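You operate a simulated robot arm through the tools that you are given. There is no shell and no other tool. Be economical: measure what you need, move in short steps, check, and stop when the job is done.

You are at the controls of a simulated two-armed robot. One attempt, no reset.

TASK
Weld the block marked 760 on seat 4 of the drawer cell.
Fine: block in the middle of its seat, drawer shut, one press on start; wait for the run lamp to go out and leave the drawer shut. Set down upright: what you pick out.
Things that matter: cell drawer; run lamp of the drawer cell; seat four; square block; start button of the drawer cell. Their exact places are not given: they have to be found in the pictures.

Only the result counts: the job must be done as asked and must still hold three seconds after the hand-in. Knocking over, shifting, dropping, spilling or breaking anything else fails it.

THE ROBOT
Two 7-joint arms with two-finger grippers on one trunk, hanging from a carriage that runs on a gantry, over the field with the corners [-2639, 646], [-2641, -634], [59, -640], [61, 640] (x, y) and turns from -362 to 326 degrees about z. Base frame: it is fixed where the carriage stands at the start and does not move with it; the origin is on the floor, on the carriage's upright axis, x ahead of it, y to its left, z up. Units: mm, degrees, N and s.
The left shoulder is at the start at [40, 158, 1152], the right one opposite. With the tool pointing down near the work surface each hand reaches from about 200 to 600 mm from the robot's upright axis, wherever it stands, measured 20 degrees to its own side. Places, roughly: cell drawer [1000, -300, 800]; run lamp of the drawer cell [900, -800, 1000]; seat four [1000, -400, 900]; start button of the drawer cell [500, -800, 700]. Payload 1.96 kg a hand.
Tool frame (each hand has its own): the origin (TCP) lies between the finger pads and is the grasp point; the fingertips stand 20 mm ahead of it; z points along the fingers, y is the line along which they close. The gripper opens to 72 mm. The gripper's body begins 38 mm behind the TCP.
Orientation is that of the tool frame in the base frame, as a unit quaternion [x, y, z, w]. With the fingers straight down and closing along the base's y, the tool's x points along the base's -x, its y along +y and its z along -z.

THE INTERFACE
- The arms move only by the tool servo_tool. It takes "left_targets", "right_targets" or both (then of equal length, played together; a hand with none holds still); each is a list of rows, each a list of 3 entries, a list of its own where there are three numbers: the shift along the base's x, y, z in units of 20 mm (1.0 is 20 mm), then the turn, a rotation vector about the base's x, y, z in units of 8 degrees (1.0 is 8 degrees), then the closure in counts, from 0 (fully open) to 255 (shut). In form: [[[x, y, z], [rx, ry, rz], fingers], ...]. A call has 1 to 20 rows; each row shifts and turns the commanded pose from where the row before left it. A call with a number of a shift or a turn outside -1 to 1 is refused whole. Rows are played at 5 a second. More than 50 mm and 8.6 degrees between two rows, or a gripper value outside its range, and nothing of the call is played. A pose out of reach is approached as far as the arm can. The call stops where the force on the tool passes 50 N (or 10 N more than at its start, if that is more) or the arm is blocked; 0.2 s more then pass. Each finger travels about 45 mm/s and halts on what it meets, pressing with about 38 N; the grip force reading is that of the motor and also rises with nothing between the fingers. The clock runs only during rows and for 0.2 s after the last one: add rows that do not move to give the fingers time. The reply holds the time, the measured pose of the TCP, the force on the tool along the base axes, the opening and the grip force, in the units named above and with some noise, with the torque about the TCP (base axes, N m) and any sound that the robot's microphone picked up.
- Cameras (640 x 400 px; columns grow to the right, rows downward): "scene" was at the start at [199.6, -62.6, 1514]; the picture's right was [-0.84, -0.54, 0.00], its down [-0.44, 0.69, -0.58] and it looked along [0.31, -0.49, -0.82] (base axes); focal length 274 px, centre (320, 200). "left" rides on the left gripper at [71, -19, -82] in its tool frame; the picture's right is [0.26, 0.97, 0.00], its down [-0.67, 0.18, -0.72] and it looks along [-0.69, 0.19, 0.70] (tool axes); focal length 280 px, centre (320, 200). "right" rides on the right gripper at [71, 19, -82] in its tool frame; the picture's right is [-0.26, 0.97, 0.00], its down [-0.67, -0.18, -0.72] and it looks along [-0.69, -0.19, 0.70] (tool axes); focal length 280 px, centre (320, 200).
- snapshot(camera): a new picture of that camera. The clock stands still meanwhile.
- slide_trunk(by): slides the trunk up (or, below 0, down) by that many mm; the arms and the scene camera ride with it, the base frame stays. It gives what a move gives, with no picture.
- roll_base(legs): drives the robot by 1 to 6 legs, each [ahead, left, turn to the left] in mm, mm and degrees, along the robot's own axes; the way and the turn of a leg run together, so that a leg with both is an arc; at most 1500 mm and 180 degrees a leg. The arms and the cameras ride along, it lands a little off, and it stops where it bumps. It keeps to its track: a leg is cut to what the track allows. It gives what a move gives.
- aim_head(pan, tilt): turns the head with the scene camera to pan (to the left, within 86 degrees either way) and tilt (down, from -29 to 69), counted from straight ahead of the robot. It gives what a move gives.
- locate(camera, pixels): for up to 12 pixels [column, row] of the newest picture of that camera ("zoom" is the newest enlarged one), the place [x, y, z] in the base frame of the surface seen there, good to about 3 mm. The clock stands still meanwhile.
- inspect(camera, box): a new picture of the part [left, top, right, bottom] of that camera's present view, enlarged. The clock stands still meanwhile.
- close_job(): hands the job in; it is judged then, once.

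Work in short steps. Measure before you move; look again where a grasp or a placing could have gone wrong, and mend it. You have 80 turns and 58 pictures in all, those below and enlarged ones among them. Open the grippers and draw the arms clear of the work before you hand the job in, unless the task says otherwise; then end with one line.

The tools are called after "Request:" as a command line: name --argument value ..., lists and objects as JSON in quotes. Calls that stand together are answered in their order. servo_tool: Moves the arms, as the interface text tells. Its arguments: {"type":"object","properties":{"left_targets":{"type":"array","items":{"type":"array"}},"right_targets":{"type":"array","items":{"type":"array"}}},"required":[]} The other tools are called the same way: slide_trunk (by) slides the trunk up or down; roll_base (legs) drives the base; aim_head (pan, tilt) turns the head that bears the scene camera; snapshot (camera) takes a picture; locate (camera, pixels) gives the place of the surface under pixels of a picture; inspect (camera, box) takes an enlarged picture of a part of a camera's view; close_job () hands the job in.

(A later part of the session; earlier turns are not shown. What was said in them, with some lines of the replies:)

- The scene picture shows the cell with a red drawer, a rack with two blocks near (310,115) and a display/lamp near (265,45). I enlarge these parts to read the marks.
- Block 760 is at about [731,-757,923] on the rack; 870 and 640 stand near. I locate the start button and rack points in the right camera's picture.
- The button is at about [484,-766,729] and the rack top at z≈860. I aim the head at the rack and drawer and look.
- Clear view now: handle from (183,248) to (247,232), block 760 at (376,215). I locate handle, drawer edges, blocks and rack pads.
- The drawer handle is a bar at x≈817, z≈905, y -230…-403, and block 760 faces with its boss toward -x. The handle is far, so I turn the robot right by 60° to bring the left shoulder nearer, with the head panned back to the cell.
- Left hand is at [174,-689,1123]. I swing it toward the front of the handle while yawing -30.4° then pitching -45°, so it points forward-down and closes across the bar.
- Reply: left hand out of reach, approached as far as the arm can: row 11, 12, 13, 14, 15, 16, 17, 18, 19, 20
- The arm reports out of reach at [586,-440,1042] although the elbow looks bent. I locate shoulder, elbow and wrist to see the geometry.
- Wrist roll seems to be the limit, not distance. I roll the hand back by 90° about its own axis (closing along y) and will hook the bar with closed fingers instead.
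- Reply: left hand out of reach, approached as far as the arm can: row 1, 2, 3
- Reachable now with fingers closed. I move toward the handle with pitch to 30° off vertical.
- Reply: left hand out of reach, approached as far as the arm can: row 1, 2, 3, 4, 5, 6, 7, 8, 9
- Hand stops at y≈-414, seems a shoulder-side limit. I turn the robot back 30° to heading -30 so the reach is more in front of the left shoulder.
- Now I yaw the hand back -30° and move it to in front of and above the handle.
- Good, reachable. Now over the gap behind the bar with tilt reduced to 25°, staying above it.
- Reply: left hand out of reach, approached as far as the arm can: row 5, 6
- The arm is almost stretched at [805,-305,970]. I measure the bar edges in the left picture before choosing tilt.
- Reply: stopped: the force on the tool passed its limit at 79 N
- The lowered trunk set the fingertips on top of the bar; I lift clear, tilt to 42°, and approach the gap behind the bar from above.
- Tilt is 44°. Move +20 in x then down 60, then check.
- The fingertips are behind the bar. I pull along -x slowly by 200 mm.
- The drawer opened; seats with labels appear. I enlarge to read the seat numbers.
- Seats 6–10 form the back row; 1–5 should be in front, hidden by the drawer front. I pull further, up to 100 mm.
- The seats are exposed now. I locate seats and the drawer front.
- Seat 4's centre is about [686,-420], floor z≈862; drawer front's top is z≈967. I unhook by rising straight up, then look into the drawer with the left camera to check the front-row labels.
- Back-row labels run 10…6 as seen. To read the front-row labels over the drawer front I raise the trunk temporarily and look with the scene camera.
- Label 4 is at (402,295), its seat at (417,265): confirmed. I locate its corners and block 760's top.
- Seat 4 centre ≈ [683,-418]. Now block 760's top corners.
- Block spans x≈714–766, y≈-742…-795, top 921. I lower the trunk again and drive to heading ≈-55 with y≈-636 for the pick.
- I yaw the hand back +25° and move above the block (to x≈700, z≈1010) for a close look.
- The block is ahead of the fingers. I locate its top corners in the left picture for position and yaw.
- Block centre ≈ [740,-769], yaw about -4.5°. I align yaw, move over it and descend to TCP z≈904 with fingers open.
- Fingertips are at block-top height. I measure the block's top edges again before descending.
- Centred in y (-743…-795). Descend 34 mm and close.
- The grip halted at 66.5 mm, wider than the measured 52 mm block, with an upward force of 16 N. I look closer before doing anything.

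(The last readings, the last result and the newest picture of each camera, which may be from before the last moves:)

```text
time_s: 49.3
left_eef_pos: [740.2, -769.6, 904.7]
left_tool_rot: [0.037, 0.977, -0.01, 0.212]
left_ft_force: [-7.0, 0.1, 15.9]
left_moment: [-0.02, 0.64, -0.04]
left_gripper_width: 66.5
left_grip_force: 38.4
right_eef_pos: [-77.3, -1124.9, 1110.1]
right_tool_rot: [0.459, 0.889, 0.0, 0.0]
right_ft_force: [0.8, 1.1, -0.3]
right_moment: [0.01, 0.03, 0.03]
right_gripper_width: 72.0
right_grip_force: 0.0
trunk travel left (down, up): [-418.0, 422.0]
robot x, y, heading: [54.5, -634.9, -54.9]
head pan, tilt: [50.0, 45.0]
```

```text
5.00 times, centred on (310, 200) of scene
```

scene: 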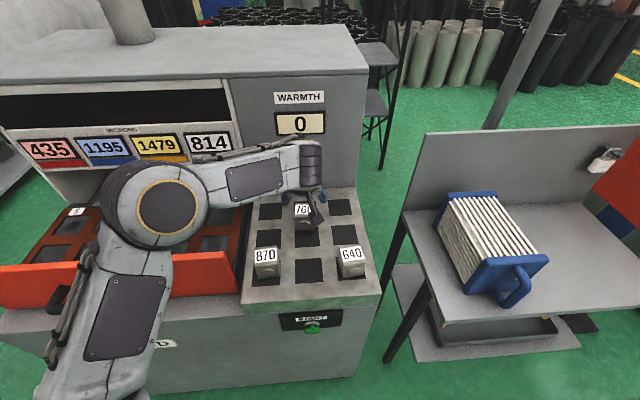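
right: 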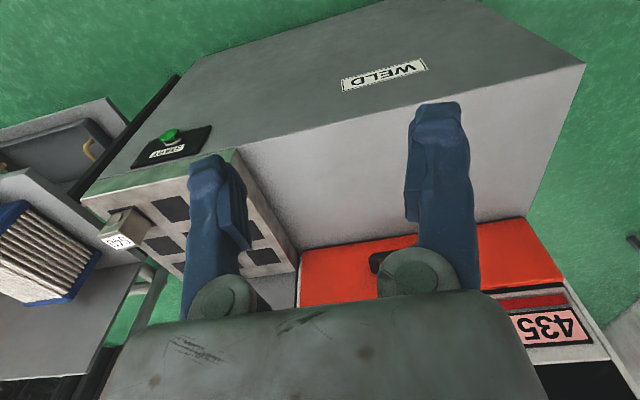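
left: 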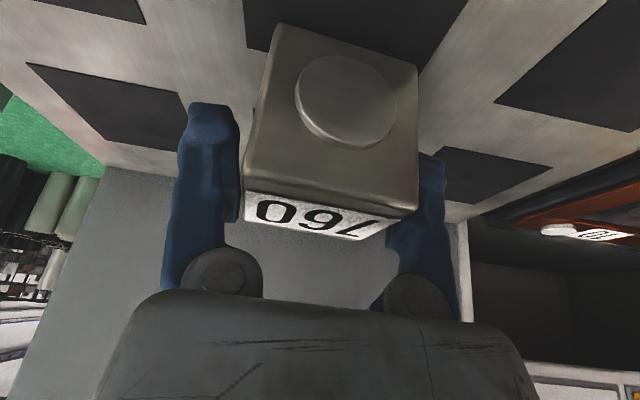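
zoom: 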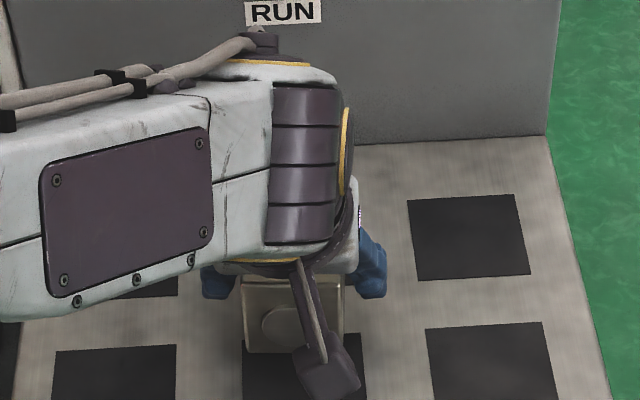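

I measure the block's present front-face edges and finger pads with this view.

Request:
inspect --camera "left" --box '[160, 20, 480, 260]'

Request:
locate --camera "left" --pixels '[[254, 120], [415, 140], [280, 30], [412, 70], [345, 100], [246, 175], [412, 205], [260, 200], [370, 230], [235, 150], [225, 195], [435, 165]]'

```text
1.67 times, centred on (320, 140) of left
```

zoom: 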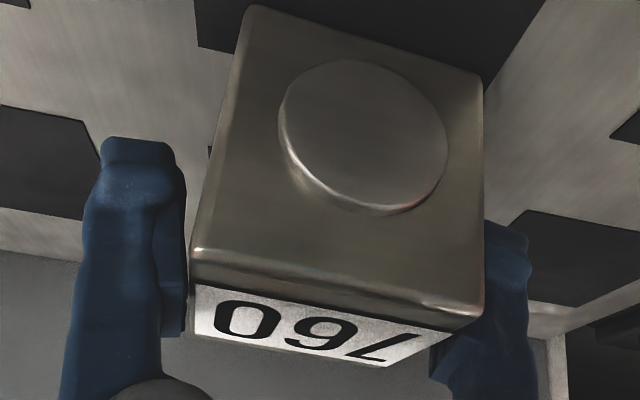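

```text
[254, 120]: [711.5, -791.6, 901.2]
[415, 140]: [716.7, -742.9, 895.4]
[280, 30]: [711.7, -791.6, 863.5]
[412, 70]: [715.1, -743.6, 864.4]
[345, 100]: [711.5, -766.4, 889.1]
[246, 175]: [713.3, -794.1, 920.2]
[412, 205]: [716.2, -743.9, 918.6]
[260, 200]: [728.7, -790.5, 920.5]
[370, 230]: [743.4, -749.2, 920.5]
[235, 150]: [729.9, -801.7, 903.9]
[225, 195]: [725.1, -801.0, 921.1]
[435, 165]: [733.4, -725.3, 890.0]
```

Block is unmoved, and the fingers seem not to touch its sides. I open the gripper and see whether the force stays.

Request:
servo_tool --left_targets '[[[0, 0, 0], [0, 0, 0], 0], [[0, 0, 0], [0, 0, 0], 0], [[0, 0, 0], [0, 0, 0], 0]]'

```text
time_s: 50.1
left_eef_pos: [739.8, -769.2, 904.3]
left_tool_rot: [0.038, 0.976, -0.01, 0.213]
left_ft_force: [0.9, -1.4, 0.3]
left_moment: [-0.01, -0.01, -0.02]
left_gripper_width: 72.1
left_grip_force: 0.0
right_eef_pos: [-78.9, -1125.1, 1109.5]
right_tool_rot: [0.459, 0.888, 0.0, 0.0]
right_ft_force: [0.2, -0.2, 0.6]
right_moment: [-0.04, 0.02, 0.05]
right_gripper_width: 72.2
right_grip_force: 0.1
trunk travel left (down, up): [-418.0, 422.0]
robot x, y, heading: [55.0, -633.1, -54.7]
head pan, tilt: [50.0, 45.0]
```

The force appears only while closing, so the finger linkage meets the block's near top edge because of the tilt. I raise, reduce the tilt to about 10°, and go down again a bit less deep.

Request:
servo_tool --left_targets '[[[0, 0, 1], [0, 0, 0], 0], [[0, 0, 0.9], [0, 0, 0], 0], [[0, 0, 0], [0, 0.9, 0], 0], [[0, 0, 0], [0, 0.9, 0], 0], [[0, 0, 0], [0, 0, 0], 0]]'

```text
time_s: 51.3
left_eef_pos: [740.7, -770.0, 943.2]
left_tool_rot: [0.037, 0.995, -0.015, 0.088]
left_ft_force: [-0.4, 1.1, -0.2]
left_moment: [-0.01, -0.02, -0.01]
left_gripper_width: 71.9
left_grip_force: 0.2
right_eef_pos: [-78.6, -1124.9, 1109.5]
right_tool_rot: [0.459, 0.888, 0.0, 0.0]
right_ft_force: [0.2, 0.7, -0.1]
right_moment: [0.0, -0.01, 0.0]
right_gripper_width: 71.8
right_grip_force: 0.0
trunk travel left (down, up): [-418.0, 422.0]
robot x, y, heading: [49.6, -630.7, -54.4]
head pan, tilt: [50.0, 45.0]
```

Tilt is ~10°. Descend 32 mm and close.

Request:
servo_tool --left_targets '[[[0, 0.05, -0.8], [0, 0, 0], 0], [[0, 0, -0.8], [0, 0, 0], 0], [[0, 0, 0], [0, 0, 0], 60], [[0, 0, 0], [0, 0, 0], 120], [[0, 0, 0], [0, 0, 0], 255], [[0, 0, 0], [0, 0, 0], 255], [[0, 0, 0], [0, 0, 0], 255]]'

Request:
snapshot --camera "left"

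```text
time_s: 52.9
left_eef_pos: [740.0, -769.0, 910.3]
left_tool_rot: [0.037, 0.995, -0.016, 0.089]
left_ft_force: [-3.5, -1.7, 7.0]
left_moment: [-0.07, 0.17, -0.06]
left_gripper_width: 60.2
left_grip_force: 38.4
right_eef_pos: [-77.6, -1125.7, 1110.1]
right_tool_rot: [0.459, 0.888, 0.0, 0.001]
right_ft_force: [1.1, -0.9, -0.5]
right_moment: [0.0, 0.01, 0.01]
right_gripper_width: 72.0
right_grip_force: 0.0
trunk travel left (down, up): [-418.0, 422.0]
robot x, y, heading: [52.5, -633.0, -54.8]
head pan, tilt: [50.0, 45.0]
```

```text
29 pictures are left
```

left: 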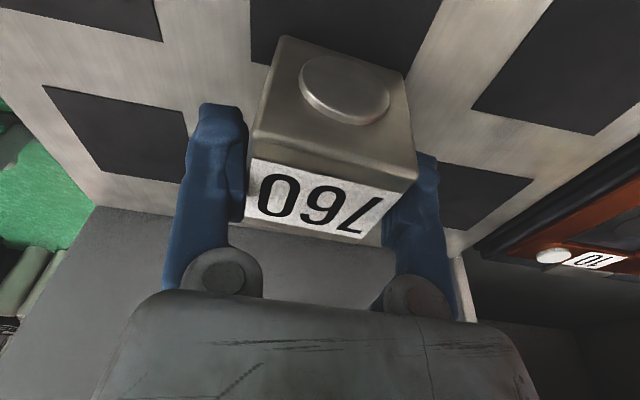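

Opening 60 mm now — higher is better, so the finger roots narrow. I open, raise 10 mm and close with the block between the pads only.

Request:
servo_tool --left_targets '[[[0, 0, 0], [0, 0, 0], 0], [[0, 0, 0], [0, 0, 0], 0], [[0, 0, 0.5], [0, 0, 0], 0], [[0, 0, 0], [0, 0, 0], 60], [[0, 0, 0], [0, 0, 0], 120], [[0, 0, 0], [0, 0, 0], 255], [[0, 0, 0], [0, 0, 0], 255], [[0, 0, 0], [0, 0, 0], 255]]'

Request:
snapshot --camera "left"

```text
time_s: 54.7
left_eef_pos: [740.4, -768.6, 920.2]
left_tool_rot: [0.036, 0.995, -0.015, 0.089]
left_ft_force: [-0.1, -0.1, 0.7]
left_moment: [-0.06, 0.06, -0.07]
left_gripper_width: 55.1
left_grip_force: 38.1
right_eef_pos: [-79.1, -1125.9, 1109.6]
right_tool_rot: [0.46, 0.888, 0.0, 0.0]
right_ft_force: [0.0, 0.3, -1.0]
right_moment: [0.01, 0.04, 0.01]
right_gripper_width: 72.1
right_grip_force: 0.0
trunk travel left (down, up): [-418.0, 422.0]
robot x, y, heading: [49.9, -635.8, -55.0]
head pan, tilt: [50.0, 45.0]
```

```text
28 pictures are left
```

left: 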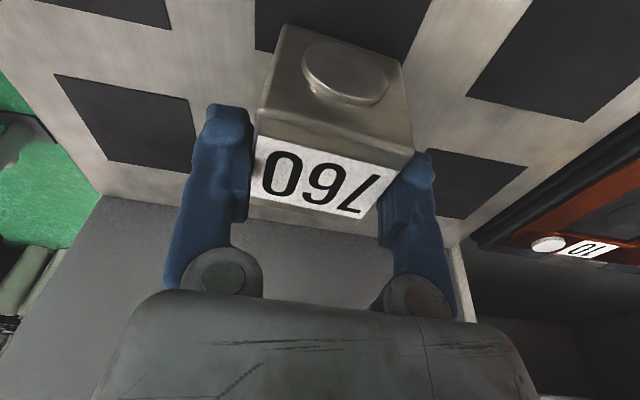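

Width 55 with almost no side force now. I lift 8 mm gently and check whether the block comes along.

Request:
servo_tool --left_targets '[[[0, 0, 0.2], [0, 0, 0], 255], [[0, 0, 0.2], [0, 0, 0], 255], [[0, 0, 0], [0, 0, 0], 255]]'

Request:
inspect --camera "left" --box '[160, 20, 480, 260]'

Request:
locate --camera "zoom" --pixels '[[200, 30], [402, 80], [300, 90], [165, 200], [415, 225], [160, 280], [330, 320], [250, 260]]'

```text
time_s: 55.5
left_eef_pos: [739.6, -767.1, 927.2]
left_tool_rot: [0.036, 0.995, -0.014, 0.088]
left_ft_force: [0.2, 0.1, -6.0]
left_moment: [-0.01, -0.02, -0.03]
left_gripper_width: 55.1
left_grip_force: 38.1
right_eef_pos: [-79.6, -1125.2, 1110.1]
right_tool_rot: [0.46, 0.888, 0.0, 0.0]
right_ft_force: [0.4, 0.0, 1.1]
right_moment: [0.04, -0.03, 0.02]
right_gripper_width: 72.2
right_grip_force: 0.1
trunk travel left (down, up): [-418.0, 422.0]
robot x, y, heading: [50.0, -637.5, -54.6]
head pan, tilt: [50.0, 45.0]
```

```text
1.67 times, centred on (320, 140) of left
```

zoom: 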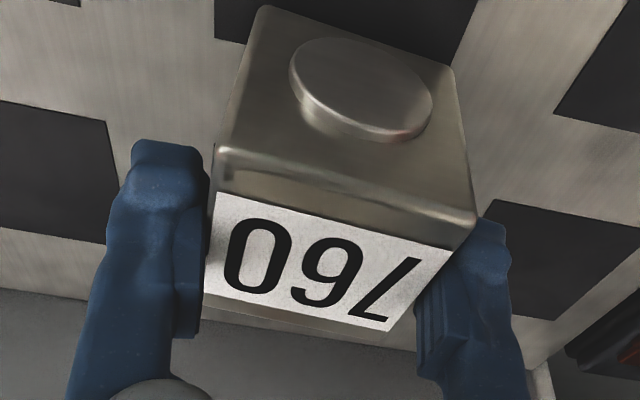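

```text
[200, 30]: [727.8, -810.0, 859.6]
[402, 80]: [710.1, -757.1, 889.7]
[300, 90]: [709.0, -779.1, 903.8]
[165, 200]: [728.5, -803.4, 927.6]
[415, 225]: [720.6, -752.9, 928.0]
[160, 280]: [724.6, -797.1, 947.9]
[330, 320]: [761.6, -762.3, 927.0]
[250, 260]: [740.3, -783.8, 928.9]
```

Held: the top rose to 928 and the load reads 6 N. I lift to z≈1065 and then drive the base +350 mm in y.

Request:
servo_tool --left_targets '[[[0, 0, 0.7], [0, 0, 0], 255], [[0, 0, 0.9], [0, 0, 0], 255], [[0, 0, 0.9], [0, 0, 0], 255], [[-0.3, 0, 0.9], [0, 0, 0], 255], [[-0.3, 0, 0.9], [0, 0, 0], 255], [[-0.5, 0, 0.9], [0, 0, 0], 255], [[-0.5, 0, 0.9], [0, 0, 0], 255], [[-0.6, 0, 0.8], [0, 0, 0], 255], [[-0.6, 0, 0], [0, 0, 0], 255]]'

Request:
roll_base --legs '[[-286, 202, 0]]'

Request:
snapshot --camera "scene"

Request:
inspect --camera "left" --box '[160, 0, 480, 240]'

```text
time_s: 57.5
left_eef_pos: [683.6, -767.9, 1066.1]
left_tool_rot: [0.036, 0.995, -0.015, 0.088]
left_ft_force: [0.4, 0.0, -6.5]
left_moment: [0.03, -0.01, -0.02]
left_gripper_width: 54.9
left_grip_force: 37.6
right_eef_pos: [-79.4, -1125.6, 1109.1]
right_tool_rot: [0.459, 0.888, 0.0, 0.0]
right_ft_force: [-1.0, -0.1, -0.2]
right_moment: [0.01, 0.0, 0.0]
right_gripper_width: 71.8
right_grip_force: 0.0
trunk travel left (down, up): [-418.0, 422.0]
robot x, y, heading: [54.9, -631.7, -54.6]
head pan, tilt: [50.0, 45.0]
```

```text
time_s: 59.7
left_eef_pos: [684.3, -412.8, 1066.3]
left_tool_rot: [0.034, 0.995, -0.014, 0.089]
left_ft_force: [0.2, -0.3, -5.7]
left_moment: [0.05, 0.0, -0.01]
left_gripper_width: 55.2
left_grip_force: 37.5
right_eef_pos: [-76.3, -775.4, 1109.8]
right_tool_rot: [0.456, 0.89, 0.0, 0.0]
right_ft_force: [-1.1, 0.6, -0.1]
right_moment: [-0.04, 0.02, -0.01]
right_gripper_width: 72.0
right_grip_force: 0.0
trunk travel left (down, up): [-418.0, 422.0]
robot x, y, heading: [53.2, -280.3, -54.4]
head pan, tilt: [50.0, 45.0]
```

```text
26 pictures are left
```

scene: 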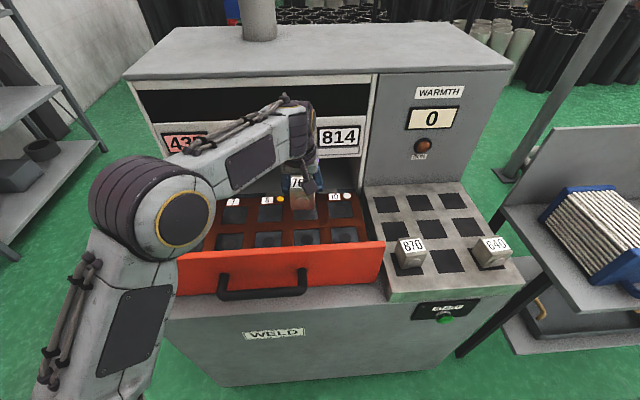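

```text
1.67 times, centred on (320, 120) of left
```

zoom: 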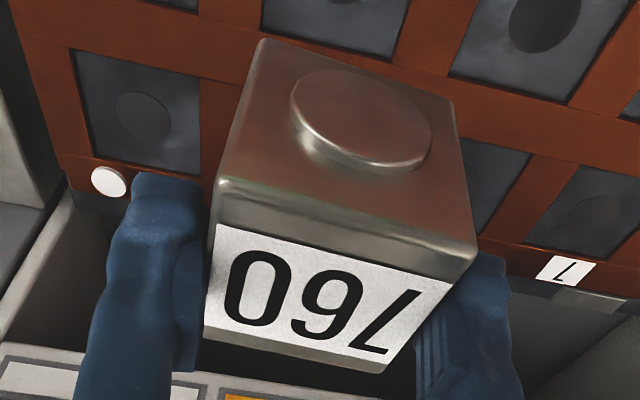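

Block hangs over the drawer. I measure its top and front face positions for offset and yaw.

Request:
locate --camera "zoom" --pixels '[[222, 205], [465, 255], [208, 335], [380, 368], [300, 350], [330, 300], [235, 120], [450, 170], [262, 55], [445, 110], [225, 160], [470, 210]]'

```text
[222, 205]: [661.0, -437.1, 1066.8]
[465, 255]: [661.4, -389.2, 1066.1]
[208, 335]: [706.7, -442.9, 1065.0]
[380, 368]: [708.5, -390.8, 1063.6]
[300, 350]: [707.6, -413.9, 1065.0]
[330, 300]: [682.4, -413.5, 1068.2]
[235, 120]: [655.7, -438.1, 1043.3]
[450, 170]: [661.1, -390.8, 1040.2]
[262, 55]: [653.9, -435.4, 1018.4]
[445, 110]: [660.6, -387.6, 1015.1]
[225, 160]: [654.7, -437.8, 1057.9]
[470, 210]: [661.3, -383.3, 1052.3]
```

Block centre ≈ [683,-414], yaw ≈ -4.5°. I turn it +4.5°, shift -4.5 mm in y and descend 125 mm, then check clearance.

Request:
servo_tool --left_targets '[[[0.03, -0.22, 0], [0, 0, 0.54], 255], [[0, 0, -0.9], [0, 0, 0], 255], [[0, 0, -0.9], [0, 0, 0], 255], [[0, 0, -0.9], [0, 0, 0], 255], [[0, 0, -0.9], [0, 0, 0], 255], [[0, 0, -0.9], [0, 0, 0], 255], [[0, 0, -0.9], [0, 0, 0], 255], [[0, 0, -0.6], [0, 0, 0], 255], [[0, 0, 0], [0, 0, 0], 255]]'

Request:
inspect --camera "scene" --box '[220, 150, 400, 290]'

Request:
snapshot --camera "left"

```text
time_s: 61.7
left_eef_pos: [684.9, -419.1, 946.8]
left_tool_rot: [-0.005, 0.996, -0.012, 0.089]
left_ft_force: [-0.3, 0.0, -5.6]
left_moment: [0.01, 0.01, 0.0]
left_gripper_width: 55.0
left_grip_force: 38.3
right_eef_pos: [-76.2, -775.5, 1108.8]
right_tool_rot: [0.457, 0.89, 0.0, 0.0]
right_ft_force: [0.3, 0.1, 1.0]
right_moment: [0.0, 0.03, 0.0]
right_gripper_width: 71.9
right_grip_force: 0.0
trunk travel left (down, up): [-418.0, 422.0]
robot x, y, heading: [51.4, -283.1, -54.2]
head pan, tilt: [50.0, 45.0]
```

```text
2.86 times, centred on (310, 220) of scene
```

zoom: 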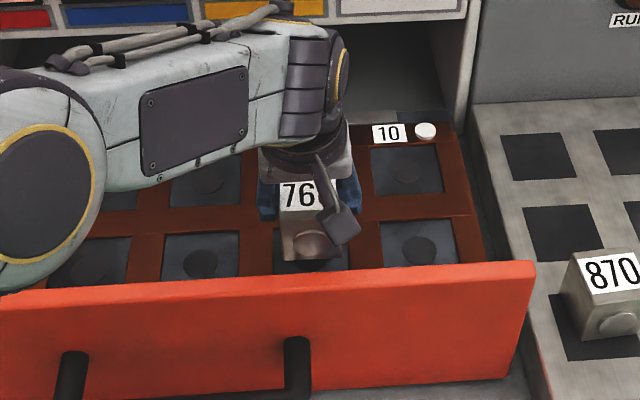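

```text
23 pictures are left
```

left: 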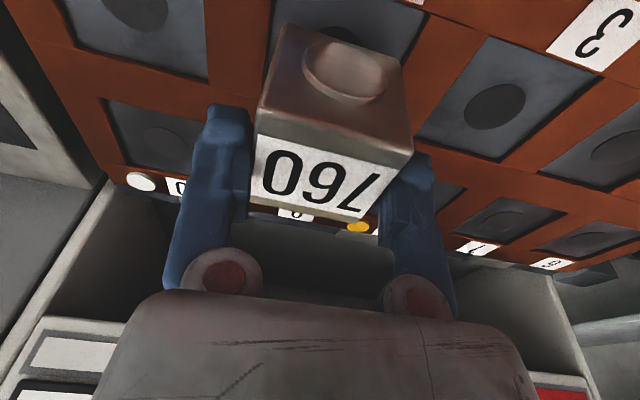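

Check alignment: locate block corners and neighbour seat circles (3 at (495,105)), and seat-4 edges.

Request:
locate --camera "left" --pixels '[[258, 140], [408, 160], [252, 203], [363, 220], [495, 105], [595, 62], [487, 40], [417, 130], [505, 158], [425, 20], [400, 60], [258, 30]]'

```text
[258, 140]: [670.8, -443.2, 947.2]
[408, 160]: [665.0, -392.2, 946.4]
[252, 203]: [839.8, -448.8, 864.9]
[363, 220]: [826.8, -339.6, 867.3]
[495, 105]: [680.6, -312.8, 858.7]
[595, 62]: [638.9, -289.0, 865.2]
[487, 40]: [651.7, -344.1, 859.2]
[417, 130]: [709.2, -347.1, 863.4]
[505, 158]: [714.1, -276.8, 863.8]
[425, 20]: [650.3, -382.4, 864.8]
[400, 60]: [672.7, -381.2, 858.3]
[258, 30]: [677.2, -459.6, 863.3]
```

Block y ≈ -417.7 against seat ≈ -418, good. I descend the remaining ~25 mm, slowly at the end.

Request:
servo_tool --left_targets '[[[-0.05, 0, -0.5], [0, 0, 0], 255], [[0, 0, -0.4], [0, 0, 0], 255], [[0, 0, -0.15], [0, 0, 0], 255], [[0, 0, -0.1], [0, 0, 0], 255], [[0, 0, -0.05], [0, 0, 0], 255], [[0, 0, 0], [0, 0, 0], 255]]'

```text
time_s: 63.1
left_eef_pos: [683.5, -417.8, 921.6]
left_tool_rot: [-0.004, 0.996, -0.012, 0.089]
left_ft_force: [1.2, -0.3, -5.8]
left_moment: [-0.02, 0.01, 0.0]
left_gripper_width: 54.9
left_grip_force: 37.8
right_eef_pos: [-76.3, -775.2, 1109.8]
right_tool_rot: [0.457, 0.89, 0.001, 0.0]
right_ft_force: [0.7, 0.3, 0.0]
right_moment: [0.01, 0.0, -0.01]
right_gripper_width: 71.8
right_grip_force: 0.1
trunk travel left (down, up): [-418.0, 422.0]
robot x, y, heading: [53.0, -282.7, -54.6]
head pan, tilt: [50.0, 45.0]
```

Weight is still carried; I go on in 1 mm steps for up to 4 mm.

Request:
servo_tool --left_targets '[[[0, 0, -0.05], [0, 0, 0], 255], [[0, 0, -0.05], [0, 0, 0], 255], [[0, 0, 0], [0, 0, 0], 255]]'

```text
time_s: 63.9
left_eef_pos: [685.1, -417.3, 920.3]
left_tool_rot: [-0.004, 0.996, -0.012, 0.09]
left_ft_force: [-2.6, 1.1, 4.1]
left_moment: [-0.2, 0.03, -0.09]
left_gripper_width: 54.9
left_grip_force: 38.0
right_eef_pos: [-76.4, -775.4, 1108.7]
right_tool_rot: [0.457, 0.889, -0.001, -0.001]
right_ft_force: [0.1, 0.0, -0.9]
right_moment: [0.01, 0.03, 0.0]
right_gripper_width: 72.0
right_grip_force: 0.0
trunk travel left (down, up): [-418.0, 422.0]
robot x, y, heading: [53.1, -283.0, -54.3]
head pan, tilt: [50.0, 45.0]
```

Contact (force changed from -6 to +4 N). I open and rise along the fingers, then look.

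Request:
servo_tool --left_targets '[[[0, 0, 0], [0, 0, 0], 150], [[0, 0, 0], [0, 0, 0], 80], [[0, 0, 0], [0, 0, 0], 0], [[0, 0, 0], [0, 0, 0], 0], [[0, 0, 0.5], [0, 0, 0], 0], [[0, 0, 0.7], [0, 0, 0], 0], [[0, 0, 0.9], [0, 0, 0], 0], [[0, 0, 1], [0, 0, 0], 0], [[0, 0, 1], [0, 0, 0], 0], [[-0.5, 0, 1], [0, 0, 0], 0], [[-1, 0, 1], [0, 0, 0], 0]]'

Request:
snapshot --camera "left"

```text
time_s: 66.3
left_eef_pos: [654.9, -417.7, 1043.4]
left_tool_rot: [-0.003, 0.996, -0.011, 0.089]
left_ft_force: [0.0, 1.0, -1.4]
left_moment: [-0.02, 0.02, -0.01]
left_gripper_width: 72.0
left_grip_force: 0.0
right_eef_pos: [-76.4, -775.4, 1109.9]
right_tool_rot: [0.457, 0.89, 0.0, 0.001]
right_ft_force: [0.4, -0.1, -0.3]
right_moment: [0.01, 0.02, 0.03]
right_gripper_width: 72.2
right_grip_force: 0.0
trunk travel left (down, up): [-418.0, 422.0]
robot x, y, heading: [48.1, -282.3, -54.3]
head pan, tilt: [50.0, 45.0]
```

```text
22 pictures are left
```

left: 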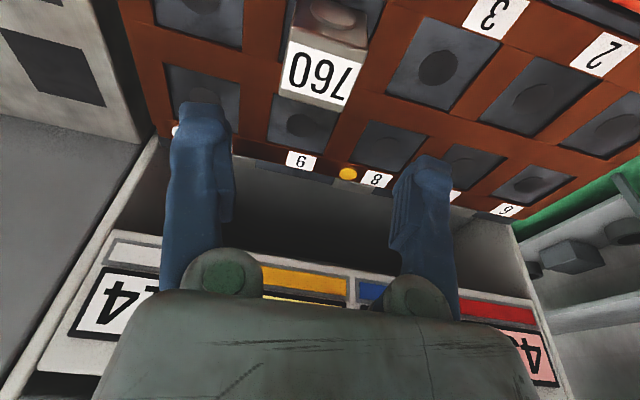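

Block stands on the seat. I back the hand off to x≈580 and look squarely at block and seat edges.

Request:
servo_tool --left_targets '[[[-1, 0, 0.5], [0, 0, 0], 0], [[-1, 0, 0.5], [0, 0, 0], 0], [[-1, 0, 0.5], [0, 0, 0], 0], [[-1, 0, 0.5], [0, 0.5, 0], 0], [[-0.5, 0, 0], [0, 0.5, 0], 0]]'

Request:
inspect --camera "left" --box '[200, 0, 440, 180]'

```text
time_s: 67.5
left_eef_pos: [564.1, -417.3, 1082.4]
left_tool_rot: [-0.005, 1.0, -0.011, 0.019]
left_ft_force: [-0.7, -0.2, 0.4]
left_moment: [-0.01, -0.01, 0.01]
left_gripper_width: 72.1
left_grip_force: 0.1
right_eef_pos: [-75.7, -775.3, 1109.7]
right_tool_rot: [0.457, 0.889, 0.0, -0.001]
right_ft_force: [-0.6, 0.1, 0.4]
right_moment: [0.0, 0.0, 0.01]
right_gripper_width: 71.9
right_grip_force: 0.0
trunk travel left (down, up): [-418.0, 422.0]
robot x, y, heading: [49.7, -284.2, -54.4]
head pan, tilt: [50.0, 45.0]
```

```text
2.22 times, centred on (320, 90) of left
```

zoom: 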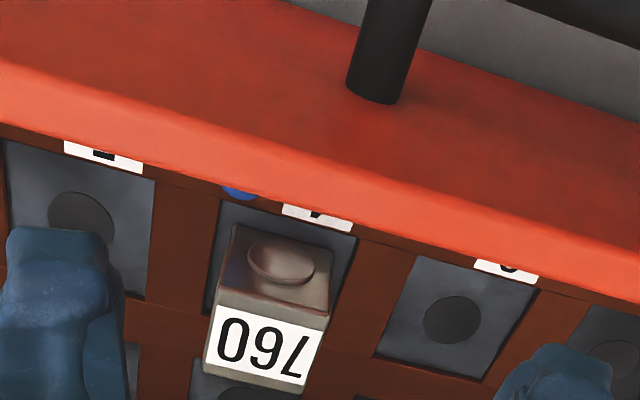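

I locate seat edges and the block's base and top edges in this view.

Request:
locate --camera "zoom" --pixels '[[222, 215], [212, 270], [350, 245], [338, 290], [280, 226], [240, 236], [330, 285], [220, 300], [322, 325], [208, 380], [303, 385], [452, 319]]'

```text
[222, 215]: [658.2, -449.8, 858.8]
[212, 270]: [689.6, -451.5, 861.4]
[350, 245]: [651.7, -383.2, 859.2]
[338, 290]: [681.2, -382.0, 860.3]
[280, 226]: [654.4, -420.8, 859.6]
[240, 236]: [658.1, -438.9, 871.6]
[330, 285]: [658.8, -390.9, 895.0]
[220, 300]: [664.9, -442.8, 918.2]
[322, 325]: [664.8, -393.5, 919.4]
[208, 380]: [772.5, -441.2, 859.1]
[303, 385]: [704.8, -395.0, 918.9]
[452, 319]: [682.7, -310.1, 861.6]
```

Block [≈683.5,-417] versus seat centre [683,-417]: centred. Now I close the fingers, move in front of the handle bar (bar front x≈504) and down to its height.

Request:
servo_tool --left_targets '[[[-0.95, 0.83, 0], [0, -0.7, 0], 255], [[-0.95, 0.83, 0], [0, -0.7, 0], 255], [[-0.95, 0.83, 0], [0, -0.7, 0], 255], [[-0.95, 0.83, 0], [0, -0.7, 0], 255], [[-0.95, 0.83, 0], [0, 0, 0], 255], [[-0.95, 0.83, 0], [0, 0, 0], 255], [[0, 0, -0.95], [0, 0, 0], 255], [[0, 0, -0.95], [0, 0, 0], 255], [[0, 0, -0.95], [0, 0, 0], 255], [[0, 0, -0.95], [0, 0, 0], 255], [[0, 0, -0.95], [0, 0, 0], 255], [[0, 0, -0.95], [0, 0, 0], 255], [[0, 0, -0.95], [0, 0, 0], 255], [[0, 0, -0.95], [0, 0, 0], 255], [[0, 0, -0.95], [0, 0, 0], 255], [[0, 0, -0.75], [0, 0, 0], 255]]'

Request:
snapshot --camera "scene"

Request:
snapshot --camera "left"

```text
time_s: 70.9
left_eef_pos: [466.6, -355.5, 903.1]
left_tool_rot: [-0.001, 0.977, -0.012, 0.214]
left_ft_force: [-0.2, -0.2, 0.8]
left_moment: [0.02, -0.03, 0.0]
left_gripper_width: 0.2
left_grip_force: 29.7
left hand out of reach, approached as far as the arm can: row 4, 5, 6, 9, 10, 11, 12, 13
right_eef_pos: [-76.1, -775.0, 1109.9]
right_tool_rot: [0.457, 0.89, 0.001, 0.0]
right_ft_force: [-0.4, -0.3, 0.4]
right_moment: [0.01, 0.0, 0.0]
right_gripper_width: 72.0
right_grip_force: 0.2
trunk travel left (down, up): [-418.0, 422.0]
robot x, y, heading: [57.1, -281.3, -54.5]
head pan, tilt: [50.0, 45.0]
```

```text
20 pictures are left
```

scene: 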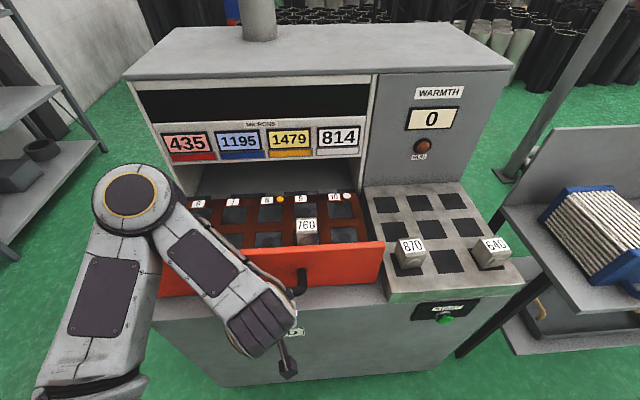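

```text
19 pictures are left
```

left: 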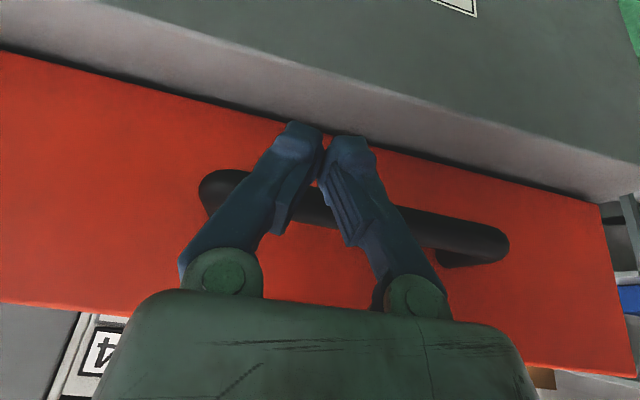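

Fingers are in front of the bar at y≈-355. I lower 10 mm and push in +x at 10 mm per row.

Request:
servo_tool --left_targets '[[[0.2, 0, -0.5], [0, 0, 0], 255], [[0.3, 0.2, 0], [0, 0, 0], 255], [[0.3, 0.2, 0], [0, 0, 0], 255], [[0.3, 0.2, 0], [0, 0, 0], 255], [[0.4, 0.2, 0], [0, 0, 0], 255], [[0.4, 0, 0], [0, 0, 0], 255], [[0.5, 0, 0], [0, 0, 0], 255], [[0.5, 0, 0], [0, 0, 0], 255], [[0.5, 0, 0], [0, 0, 0], 255], [[0.5, 0, 0], [0, 0, 0], 255], [[0.5, 0, 0], [0, 0, 0], 255], [[0.5, 0, 0], [0, 0, 0], 255], [[0.5, 0, 0], [0, 0, 0], 255], [[0.5, 0, 0], [0, 0, 0], 255], [[0.5, 0, 0], [0, 0, 0], 255], [[0.5, 0, 0], [0, 0, 0], 255], [[0.5, 0, 0], [0, 0, 0], 255], [[0.5, 0, 0], [0, 0, 0], 255], [[0.4, 0, 0], [0, 0, 0], 255], [[0.2, 0, 0], [0, 0, 0], 255]]'

Request:
snapshot --camera "scene"

```text
time_s: 75.1
left_eef_pos: [634.2, -339.3, 892.7]
left_tool_rot: [-0.002, 0.977, -0.012, 0.213]
left_ft_force: [-3.0, -2.2, 0.0]
left_moment: [-0.01, 0.03, -0.05]
left_gripper_width: 0.0
left_grip_force: 29.6
right_eef_pos: [-76.0, -775.2, 1109.4]
right_tool_rot: [0.457, 0.89, 0.001, 0.0]
right_ft_force: [0.7, -0.3, 1.2]
right_moment: [-0.03, 0.0, -0.01]
right_gripper_width: 72.0
right_grip_force: 0.1
trunk travel left (down, up): [-418.0, 422.0]
robot x, y, heading: [50.6, -279.9, -54.4]
head pan, tilt: [50.0, 45.0]
```

```text
18 pictures are left
```

scene: 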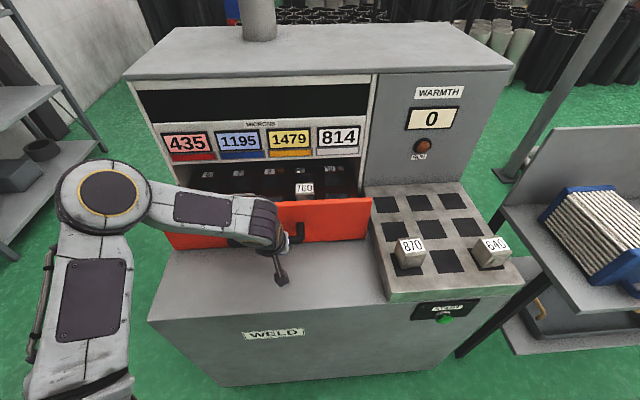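

Drawer is closing with the block in place. I push 150 mm more, slowing near the end.

Request:
servo_tool --left_targets '[[[0.3, 0, 0], [0, 0, 0], 255], [[0.5, 0, 0], [0, 0, 0], 255], [[0.5, 0, 0], [0, 0, 0], 255], [[0.5, 0, 0], [0, 0, 0], 255], [[0.5, 0, 0], [0, 0, 0], 255], [[0.5, 0, 0], [0, 0, 0], 255], [[0.5, 0, 0], [0, 0, 0], 255], [[0.5, 0, 0], [0, 0, 0], 255], [[0.5, 0, 0], [0, 0, 0], 255], [[0.5, 0, 0], [0, 0, 0], 255], [[0.5, 0, 0], [0, 0, 0], 255], [[0.5, 0, 0], [0, 0, 0], 255], [[0.4, 0, 0], [0, 0, 0], 255], [[0.4, 0, 0], [0, 0, 0], 255], [[0.3, 0, 0], [0, 0, 0], 255], [[0.3, 0, 0], [0, 0, 0], 255], [[0.2, 0, 0], [0, 0, 0], 255], [[0.2, 0, 0], [0, 0, 0], 255], [[0.1, 0, 0], [0, 0, 0], 255]]'

```text
time_s: 79.1
left_eef_pos: [789.0, -338.9, 893.2]
left_tool_rot: [-0.002, 0.977, -0.012, 0.214]
left_ft_force: [-3.0, 1.9, -1.2]
left_moment: [0.04, 0.02, -0.02]
left_gripper_width: 0.1
left_grip_force: 29.6
right_eef_pos: [-75.7, -775.3, 1110.2]
right_tool_rot: [0.457, 0.889, 0.0, 0.0]
right_ft_force: [0.0, -0.8, 0.2]
right_moment: [0.02, 0.03, 0.0]
right_gripper_width: 71.8
right_grip_force: 0.1
trunk travel left (down, up): [-418.0, 422.0]
robot x, y, heading: [52.9, -283.4, -54.4]
head pan, tilt: [50.0, 45.0]
```

Nearly shut; I push on in 2 mm steps until the force rises.

Request:
servo_tool --left_targets '[[[0.1, 0, 0], [0, 0, 0], 255], [[0.1, 0, 0], [0, 0, 0], 255], [[0.1, 0, 0], [0, 0, 0], 255], [[0.1, 0, 0], [0, 0, 0], 255], [[0.1, 0, 0], [0, 0, 0], 255], [[0.1, 0, 0], [0, 0, 0], 255]]'

Request:
snapshot --camera "scene"

```text
time_s: 80.5
left_eef_pos: [798.1, -340.0, 890.4]
left_tool_rot: [-0.003, 0.977, -0.012, 0.211]
left_ft_force: [-12.9, 0.3, -3.4]
left_moment: [-0.03, 0.08, -0.1]
left_gripper_width: 6.0
left_grip_force: 29.6
right_eef_pos: [-78.5, -776.4, 1110.3]
right_tool_rot: [0.457, 0.889, 0.0, -0.001]
right_ft_force: [-0.8, -0.2, -0.3]
right_moment: [0.01, -0.02, 0.02]
right_gripper_width: 71.8
right_grip_force: 0.1
trunk travel left (down, up): [-418.0, 422.0]
robot x, y, heading: [52.8, -280.6, -54.5]
head pan, tilt: [50.0, 45.0]
```

```text
17 pictures are left
```

scene: 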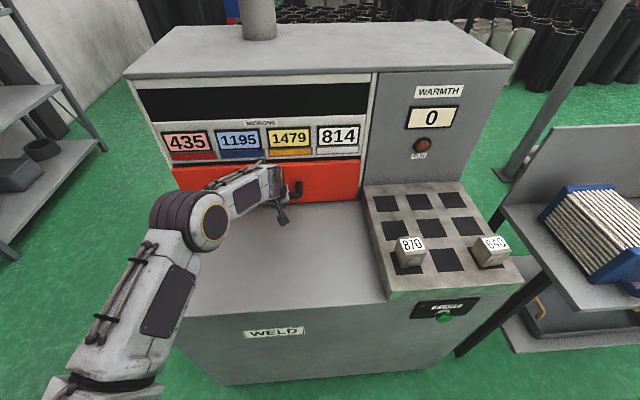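

Force is rising. I check the drawer front's depth against the shut value (≈872).

Request:
locate --camera "scene" --pixels '[[335, 175], [350, 190], [320, 185], [190, 180], [215, 175], [368, 185], [300, 155], [297, 187]]'

Request:
servo_tool --left_targets '[[[0.1, 0, 0], [0, 0, 0], 255], [[0.1, 0, 0], [0, 0, 0], 255], [[0, 0, 0], [0, 0, 0], 255]]'

```text
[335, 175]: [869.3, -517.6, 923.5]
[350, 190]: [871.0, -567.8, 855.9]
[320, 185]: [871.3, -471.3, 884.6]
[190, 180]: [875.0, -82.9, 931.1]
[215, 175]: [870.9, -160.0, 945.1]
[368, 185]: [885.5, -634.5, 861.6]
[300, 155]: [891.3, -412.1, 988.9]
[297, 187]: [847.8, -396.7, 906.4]
```

```text
time_s: 81.3
left_eef_pos: [799.8, -337.9, 888.6]
left_tool_rot: [-0.003, 0.978, -0.01, 0.21]
left_ft_force: [-20.5, -0.3, -12.0]
left_moment: [0.06, 0.19, -0.02]
left_gripper_width: 6.2
left_grip_force: 29.5
right_eef_pos: [-80.9, -775.1, 1111.0]
right_tool_rot: [0.457, 0.889, -0.002, -0.001]
right_ft_force: [0.3, -0.2, 0.3]
right_moment: [0.0, -0.01, -0.01]
right_gripper_width: 72.0
right_grip_force: 0.1
trunk travel left (down, up): [-418.0, 422.0]
robot x, y, heading: [50.0, -281.4, -54.4]
head pan, tilt: [50.0, 45.0]
```

The drawer front is at x≈871, shut. I back off from the bar, rise and withdraw the hand.

Request:
servo_tool --left_targets '[[[-0.3, 0, 0], [0, 0, 0], 255], [[-0.7, 0, 0], [0, 0, 0], 255], [[-1, 0, 0.3], [0, 0, 0], 255], [[-1, 0, 1], [0, 0, 0], 255], [[-1, 0, 1], [0, 0, 0], 255], [[-1, 0, 1], [0, 0, 0], 255], [[-1, 0, 1], [0, 0, 0], 255], [[-1, 0, 1], [0, 0, 0], 255], [[-1, 0, 1], [0, 0, 0], 255], [[-1, 0, 1], [0, 0, 0], 255], [[-1, 0, 1], [0, 0, 0], 255]]'

Request:
roll_base --legs '[[170, -366, 0]]'

Request:
snapshot --camera "scene"

```text
time_s: 83.7
left_eef_pos: [604.2, -337.6, 1058.7]
left_tool_rot: [-0.003, 0.977, -0.012, 0.214]
left_ft_force: [0.1, -0.3, -0.1]
left_moment: [-0.02, -0.02, 0.02]
left_gripper_width: 0.1
left_grip_force: 29.5
right_eef_pos: [-76.7, -775.7, 1109.2]
right_tool_rot: [0.457, 0.89, -0.001, -0.001]
right_ft_force: [-0.4, 0.6, -0.3]
right_moment: [-0.01, 0.0, 0.0]
right_gripper_width: 72.0
right_grip_force: 0.0
trunk travel left (down, up): [-418.0, 422.0]
robot x, y, heading: [52.2, -280.6, -54.4]
head pan, tilt: [50.0, 45.0]
```

```text
time_s: 86.2
left_eef_pos: [408.3, -687.2, 1059.2]
left_tool_rot: [-0.004, 0.977, -0.012, 0.212]
left_ft_force: [-0.3, -1.0, -0.5]
left_moment: [0.03, -0.01, -0.02]
left_gripper_width: 0.0
left_grip_force: 29.3
right_eef_pos: [-272.7, -1127.0, 1110.4]
right_tool_rot: [0.456, 0.89, 0.0, -0.001]
right_ft_force: [-0.3, -0.6, 0.0]
right_moment: [0.03, -0.01, 0.03]
right_gripper_width: 72.0
right_grip_force: 0.2
trunk travel left (down, up): [-418.0, 422.0]
robot x, y, heading: [-146.5, -632.6, -53.8]
head pan, tilt: [50.0, 45.0]
```

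```text
16 pictures are left
```

scene: 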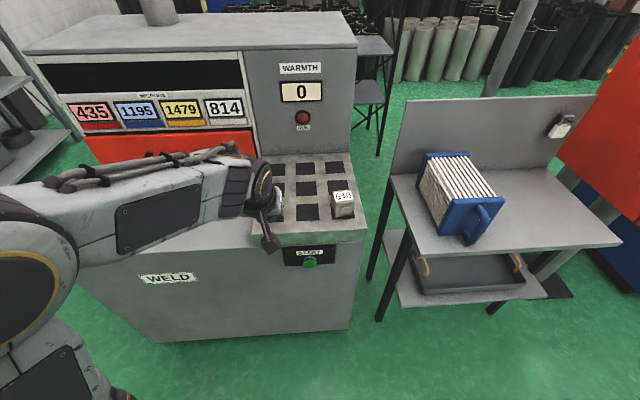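

Drawer looks shut; button at (310,262). I enlarge it to get its exact place.

Request:
inspect --camera "scene" --box '[270, 230, 350, 290]'

Request:
locate --camera "zoom" --pixels '[[320, 265], [320, 250], [310, 235], [280, 265], [355, 265], [320, 295], [400, 260], [220, 270], [320, 190]]'

```text
6.67 times, centred on (310, 260) of scene
```

zoom: 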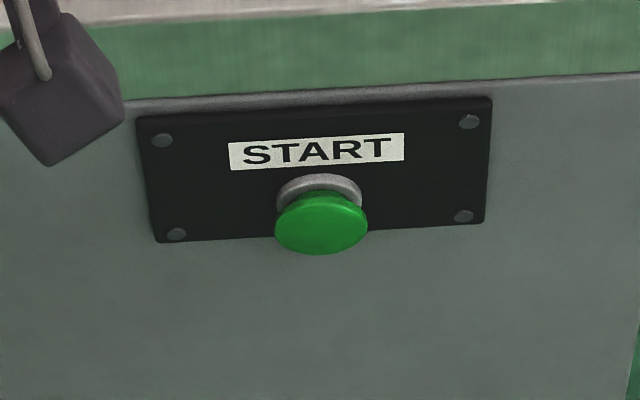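

```text
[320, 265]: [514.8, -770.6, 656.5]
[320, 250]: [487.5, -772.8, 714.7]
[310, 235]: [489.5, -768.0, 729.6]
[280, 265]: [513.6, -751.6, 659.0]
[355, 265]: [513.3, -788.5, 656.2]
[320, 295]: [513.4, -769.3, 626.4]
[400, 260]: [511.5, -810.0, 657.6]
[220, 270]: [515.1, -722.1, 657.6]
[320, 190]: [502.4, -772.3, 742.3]
```

Button cap centre about [487,-771,726]. I tilt the hand to about 60°, and lower it in front of the button at x≈410.

Request:
servo_tool --left_targets '[[[-0.2, -0.25, -0.98], [0, -0.9, 0], 255], [[0, -0.25, -0.98], [0, -0.9, 0], 255], [[0, -0.25, -0.98], [0, -0.9, 0], 255], [[0, -0.25, -0.98], [0, -0.9, 0], 255], [[0, -0.25, -0.98], [0, -0.9, 0], 255], [[0, -0.25, -0.98], [0, 0, 0], 255], [[0, -0.25, -0.98], [0, 0, 0], 255], [[0, -0.25, -0.98], [0, 0, 0], 255], [[0, -0.25, -0.98], [0, 0, 0], 255], [[0, -0.25, -0.98], [0, 0, 0], 255], [[0, -0.25, -0.98], [0, 0, 0], 255], [[0, -0.25, -0.98], [0, 0, 0], 255], [[0, -0.25, -0.98], [0, 0, 0], 255], [[0, -0.25, -0.98], [0, 0, 0], 255], [[0, -0.25, -0.98], [0, 0, 0], 255], [[0, -0.25, -0.98], [0, 0, 0], 255], [[0, -0.2, -0.98], [0, 0, 0], 255]]'

Request:
inspect --camera "scene" --box '[220, 200, 380, 320]'

Request:
snapshot --camera "left"

```text
time_s: 89.8
left_eef_pos: [402.4, -771.9, 725.4]
left_tool_rot: [0.0, 0.863, -0.013, 0.504]
left_ft_force: [-0.1, 0.6, -0.4]
left_moment: [0.02, -0.01, -0.02]
left_gripper_width: 0.5
left_grip_force: 29.8
right_eef_pos: [-271.7, -1126.4, 1110.6]
right_tool_rot: [0.456, 0.89, 0.0, 0.0]
right_ft_force: [0.6, -1.2, 0.1]
right_moment: [0.01, 0.01, 0.01]
right_gripper_width: 72.2
right_grip_force: 0.1
trunk travel left (down, up): [-418.0, 422.0]
robot x, y, heading: [-147.4, -631.4, -53.9]
head pan, tilt: [50.0, 45.0]
```

```text
3.33 times, centred on (300, 260) of scene
```

zoom: 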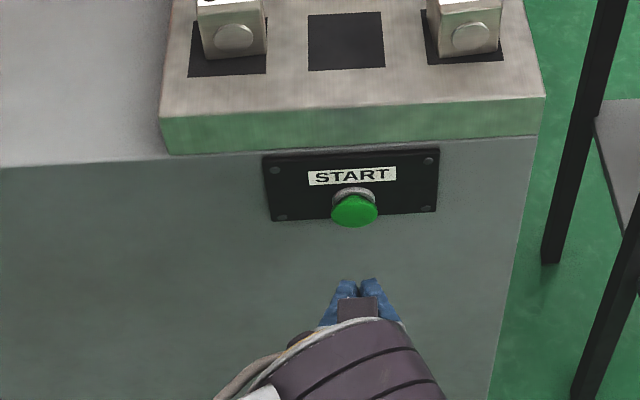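

```text
13 pictures are left
```

left: 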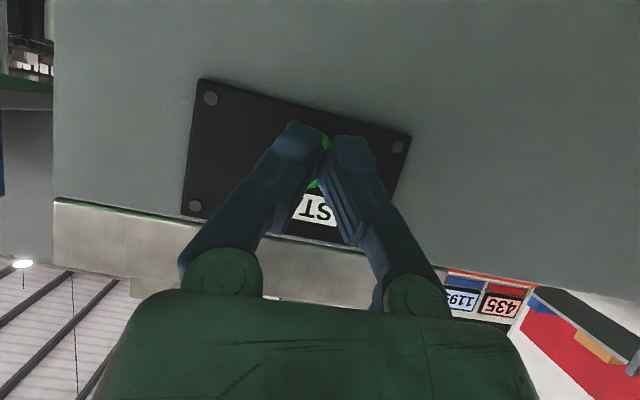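

Aligned with the button; tip z≈715 is a bit low. I raise 12 mm and advance to just before the cap.

Request:
servo_tool --left_targets '[[[0.4, 0, 0.6], [0, 0, 0], 255], [[0.8, 0, 0], [0, 0, 0], 255], [[0.8, 0, 0], [0, 0, 0], 255], [[0.6, 0, 0], [0, 0, 0], 255], [[0, 0, 0], [0, 0, 0], 255]]'

Request:
inspect --camera "scene" --box '[220, 200, 380, 320]'

```text
time_s: 91.0
left_eef_pos: [454.4, -770.4, 737.1]
left_tool_rot: [-0.002, 0.863, -0.011, 0.505]
left_ft_force: [0.1, -0.3, 0.0]
left_moment: [0.0, 0.03, 0.0]
left_gripper_width: 0.0
left_grip_force: 29.1
right_eef_pos: [-272.5, -1126.0, 1109.9]
right_tool_rot: [0.455, 0.89, 0.0, -0.001]
right_ft_force: [0.8, 0.2, 0.4]
right_moment: [0.03, 0.0, 0.03]
right_gripper_width: 71.9
right_grip_force: 0.0
trunk travel left (down, up): [-418.0, 422.0]
robot x, y, heading: [-146.3, -632.8, -54.1]
head pan, tilt: [50.0, 45.0]
```

```text
3.33 times, centred on (300, 260) of scene
```

zoom: 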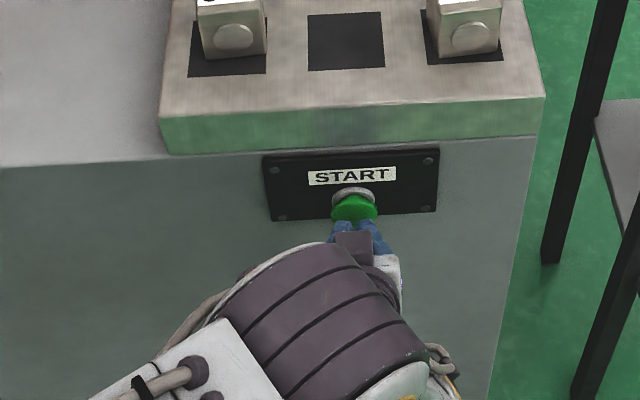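

Tip is ~10 mm from the cap. I press in 2 mm steps.

Request:
servo_tool --left_targets '[[[0.2, 0, 0], [0, 0, 0], 255], [[0.2, 0, 0], [0, 0, 0], 255], [[0.1, 0, 0], [0, 0, 0], 255], [[0.1, 0, 0], [0, 0, 0], 255], [[0.1, 0, 0], [0, 0, 0], 255], [[0.1, 0, 0], [0, 0, 0], 255]]'

Request:
inspect --camera "scene" --box '[260, 50, 360, 140]'

```text
time_s: 92.5
left_eef_pos: [471.2, -771.4, 738.1]
left_tool_rot: [0.0, 0.864, -0.013, 0.504]
left_ft_force: [-0.9, 0.7, -0.8]
left_moment: [-0.03, 0.06, 0.01]
left_gripper_width: 0.0
left_grip_force: 29.4
right_eef_pos: [-273.4, -1126.0, 1110.3]
right_tool_rot: [0.456, 0.89, 0.0, 0.0]
right_ft_force: [-0.7, -0.2, -0.6]
right_moment: [0.02, 0.01, -0.02]
right_gripper_width: 71.9
right_grip_force: 0.0
trunk travel left (down, up): [-418.0, 422.0]
robot x, y, heading: [-150.2, -634.1, -54.1]
head pan, tilt: [50.0, 45.0]
heard: click
```

```text
4.44 times, centred on (310, 95) of scene
```

zoom: 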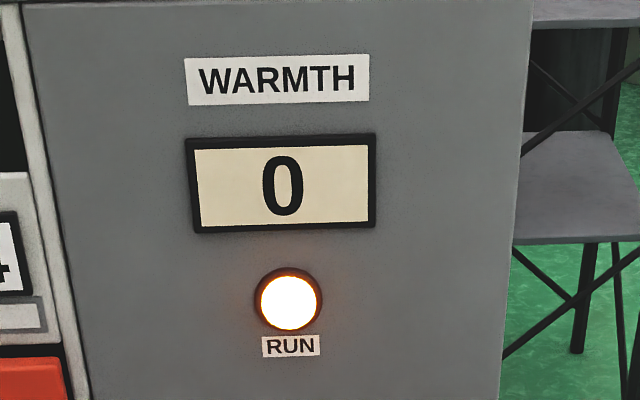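

The button clicked and the run lamp is lit. I withdraw straight back and open the gripper, then wait.

Request:
servo_tool --left_targets '[[[-0.5, 0, 0], [0, 0, 0], 255], [[-1, 0, 0], [0, 0, 0], 255], [[-1, 0, 0], [0, 0, 0], 255], [[-1, 0, 0], [0, 0, 0], 255], [[-1, 0, 0], [0, 0, 0], 0], [[-0.5, 0, 0], [0, 0, 0], 0], [[0, 0, 0], [0, 0, 0], 0], [[0, 0, 0], [0, 0, 0], 0], [[0, 0, 0], [0, 0, 0], 0], [[0, 0, 0], [0, 0, 0], 0], [[0, 0, 0], [0, 0, 0], 0], [[0, 0, 0], [0, 0, 0], 0], [[0, 0, 0], [0, 0, 0], 0], [[0, 0, 0], [0, 0, 0], 0], [[0, 0, 0], [0, 0, 0], 0], [[0, 0, 0], [0, 0, 0], 0], [[0, 0, 0], [0, 0, 0], 0], [[0, 0, 0], [0, 0, 0], 0], [[0, 0, 0], [0, 0, 0], 0], [[0, 0, 0], [0, 0, 0], 0]]'

Request:
snapshot --camera "scene"

```text
time_s: 96.7
left_eef_pos: [371.3, -771.2, 738.0]
left_tool_rot: [-0.001, 0.863, -0.011, 0.505]
left_ft_force: [0.2, -0.5, -0.3]
left_moment: [0.02, 0.02, 0.04]
left_gripper_width: 71.9
left_grip_force: 0.1
right_eef_pos: [-271.8, -1127.3, 1109.2]
right_tool_rot: [0.456, 0.89, 0.0, 0.0]
right_ft_force: [-0.8, 0.5, 0.6]
right_moment: [-0.01, -0.02, 0.02]
right_gripper_width: 72.1
right_grip_force: 0.0
trunk travel left (down, up): [-418.0, 422.0]
robot x, y, heading: [-147.6, -630.0, -54.2]
head pan, tilt: [50.0, 45.0]
```

```text
10 pictures are left
```

scene: 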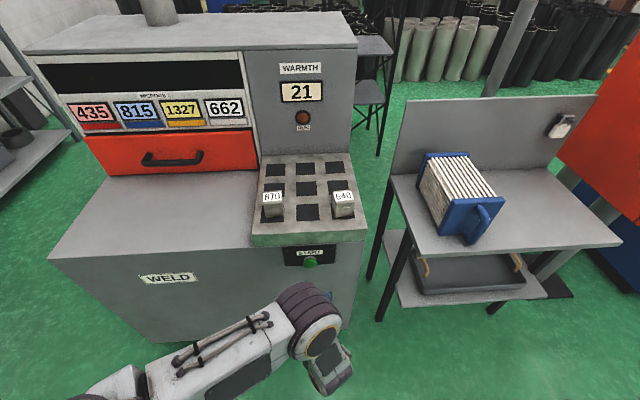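

The lamp at (303,117) seems dark and warmth reads 21. I enlarge to be sure it has gone out.

Request:
inspect --camera "scene" --box '[60, 50, 360, 180]'

Request:
locate --camera "scene" --pixels '[[105, 160], [240, 145], [215, 140], [220, 162]]'

```text
2.13 times, centred on (210, 115) of scene
```

zoom: 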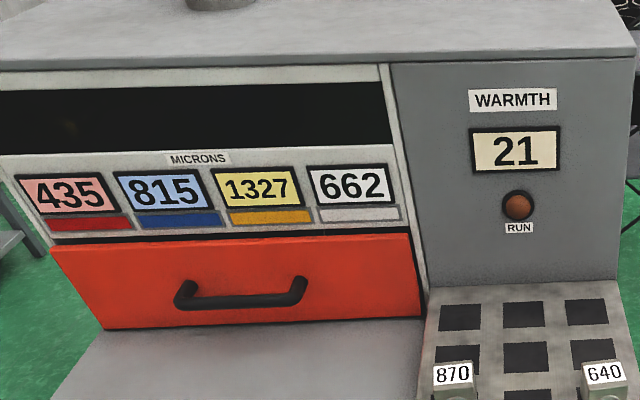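

```text
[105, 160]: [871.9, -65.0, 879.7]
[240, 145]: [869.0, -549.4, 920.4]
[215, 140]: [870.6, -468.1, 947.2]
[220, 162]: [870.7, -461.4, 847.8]
```

The run lamp is out, the drawer front sits at x≈871 (shut), the gripper is open, and the hand is clear of the cell. I hand in.

Request:
close_job

```text
The job is handed in.
```

I set block 760 upright in the middle of seat 4 and shut the drawer. I pressed start once; the run lamp lit and then went out. The drawer is still shut, and the job is handed in.
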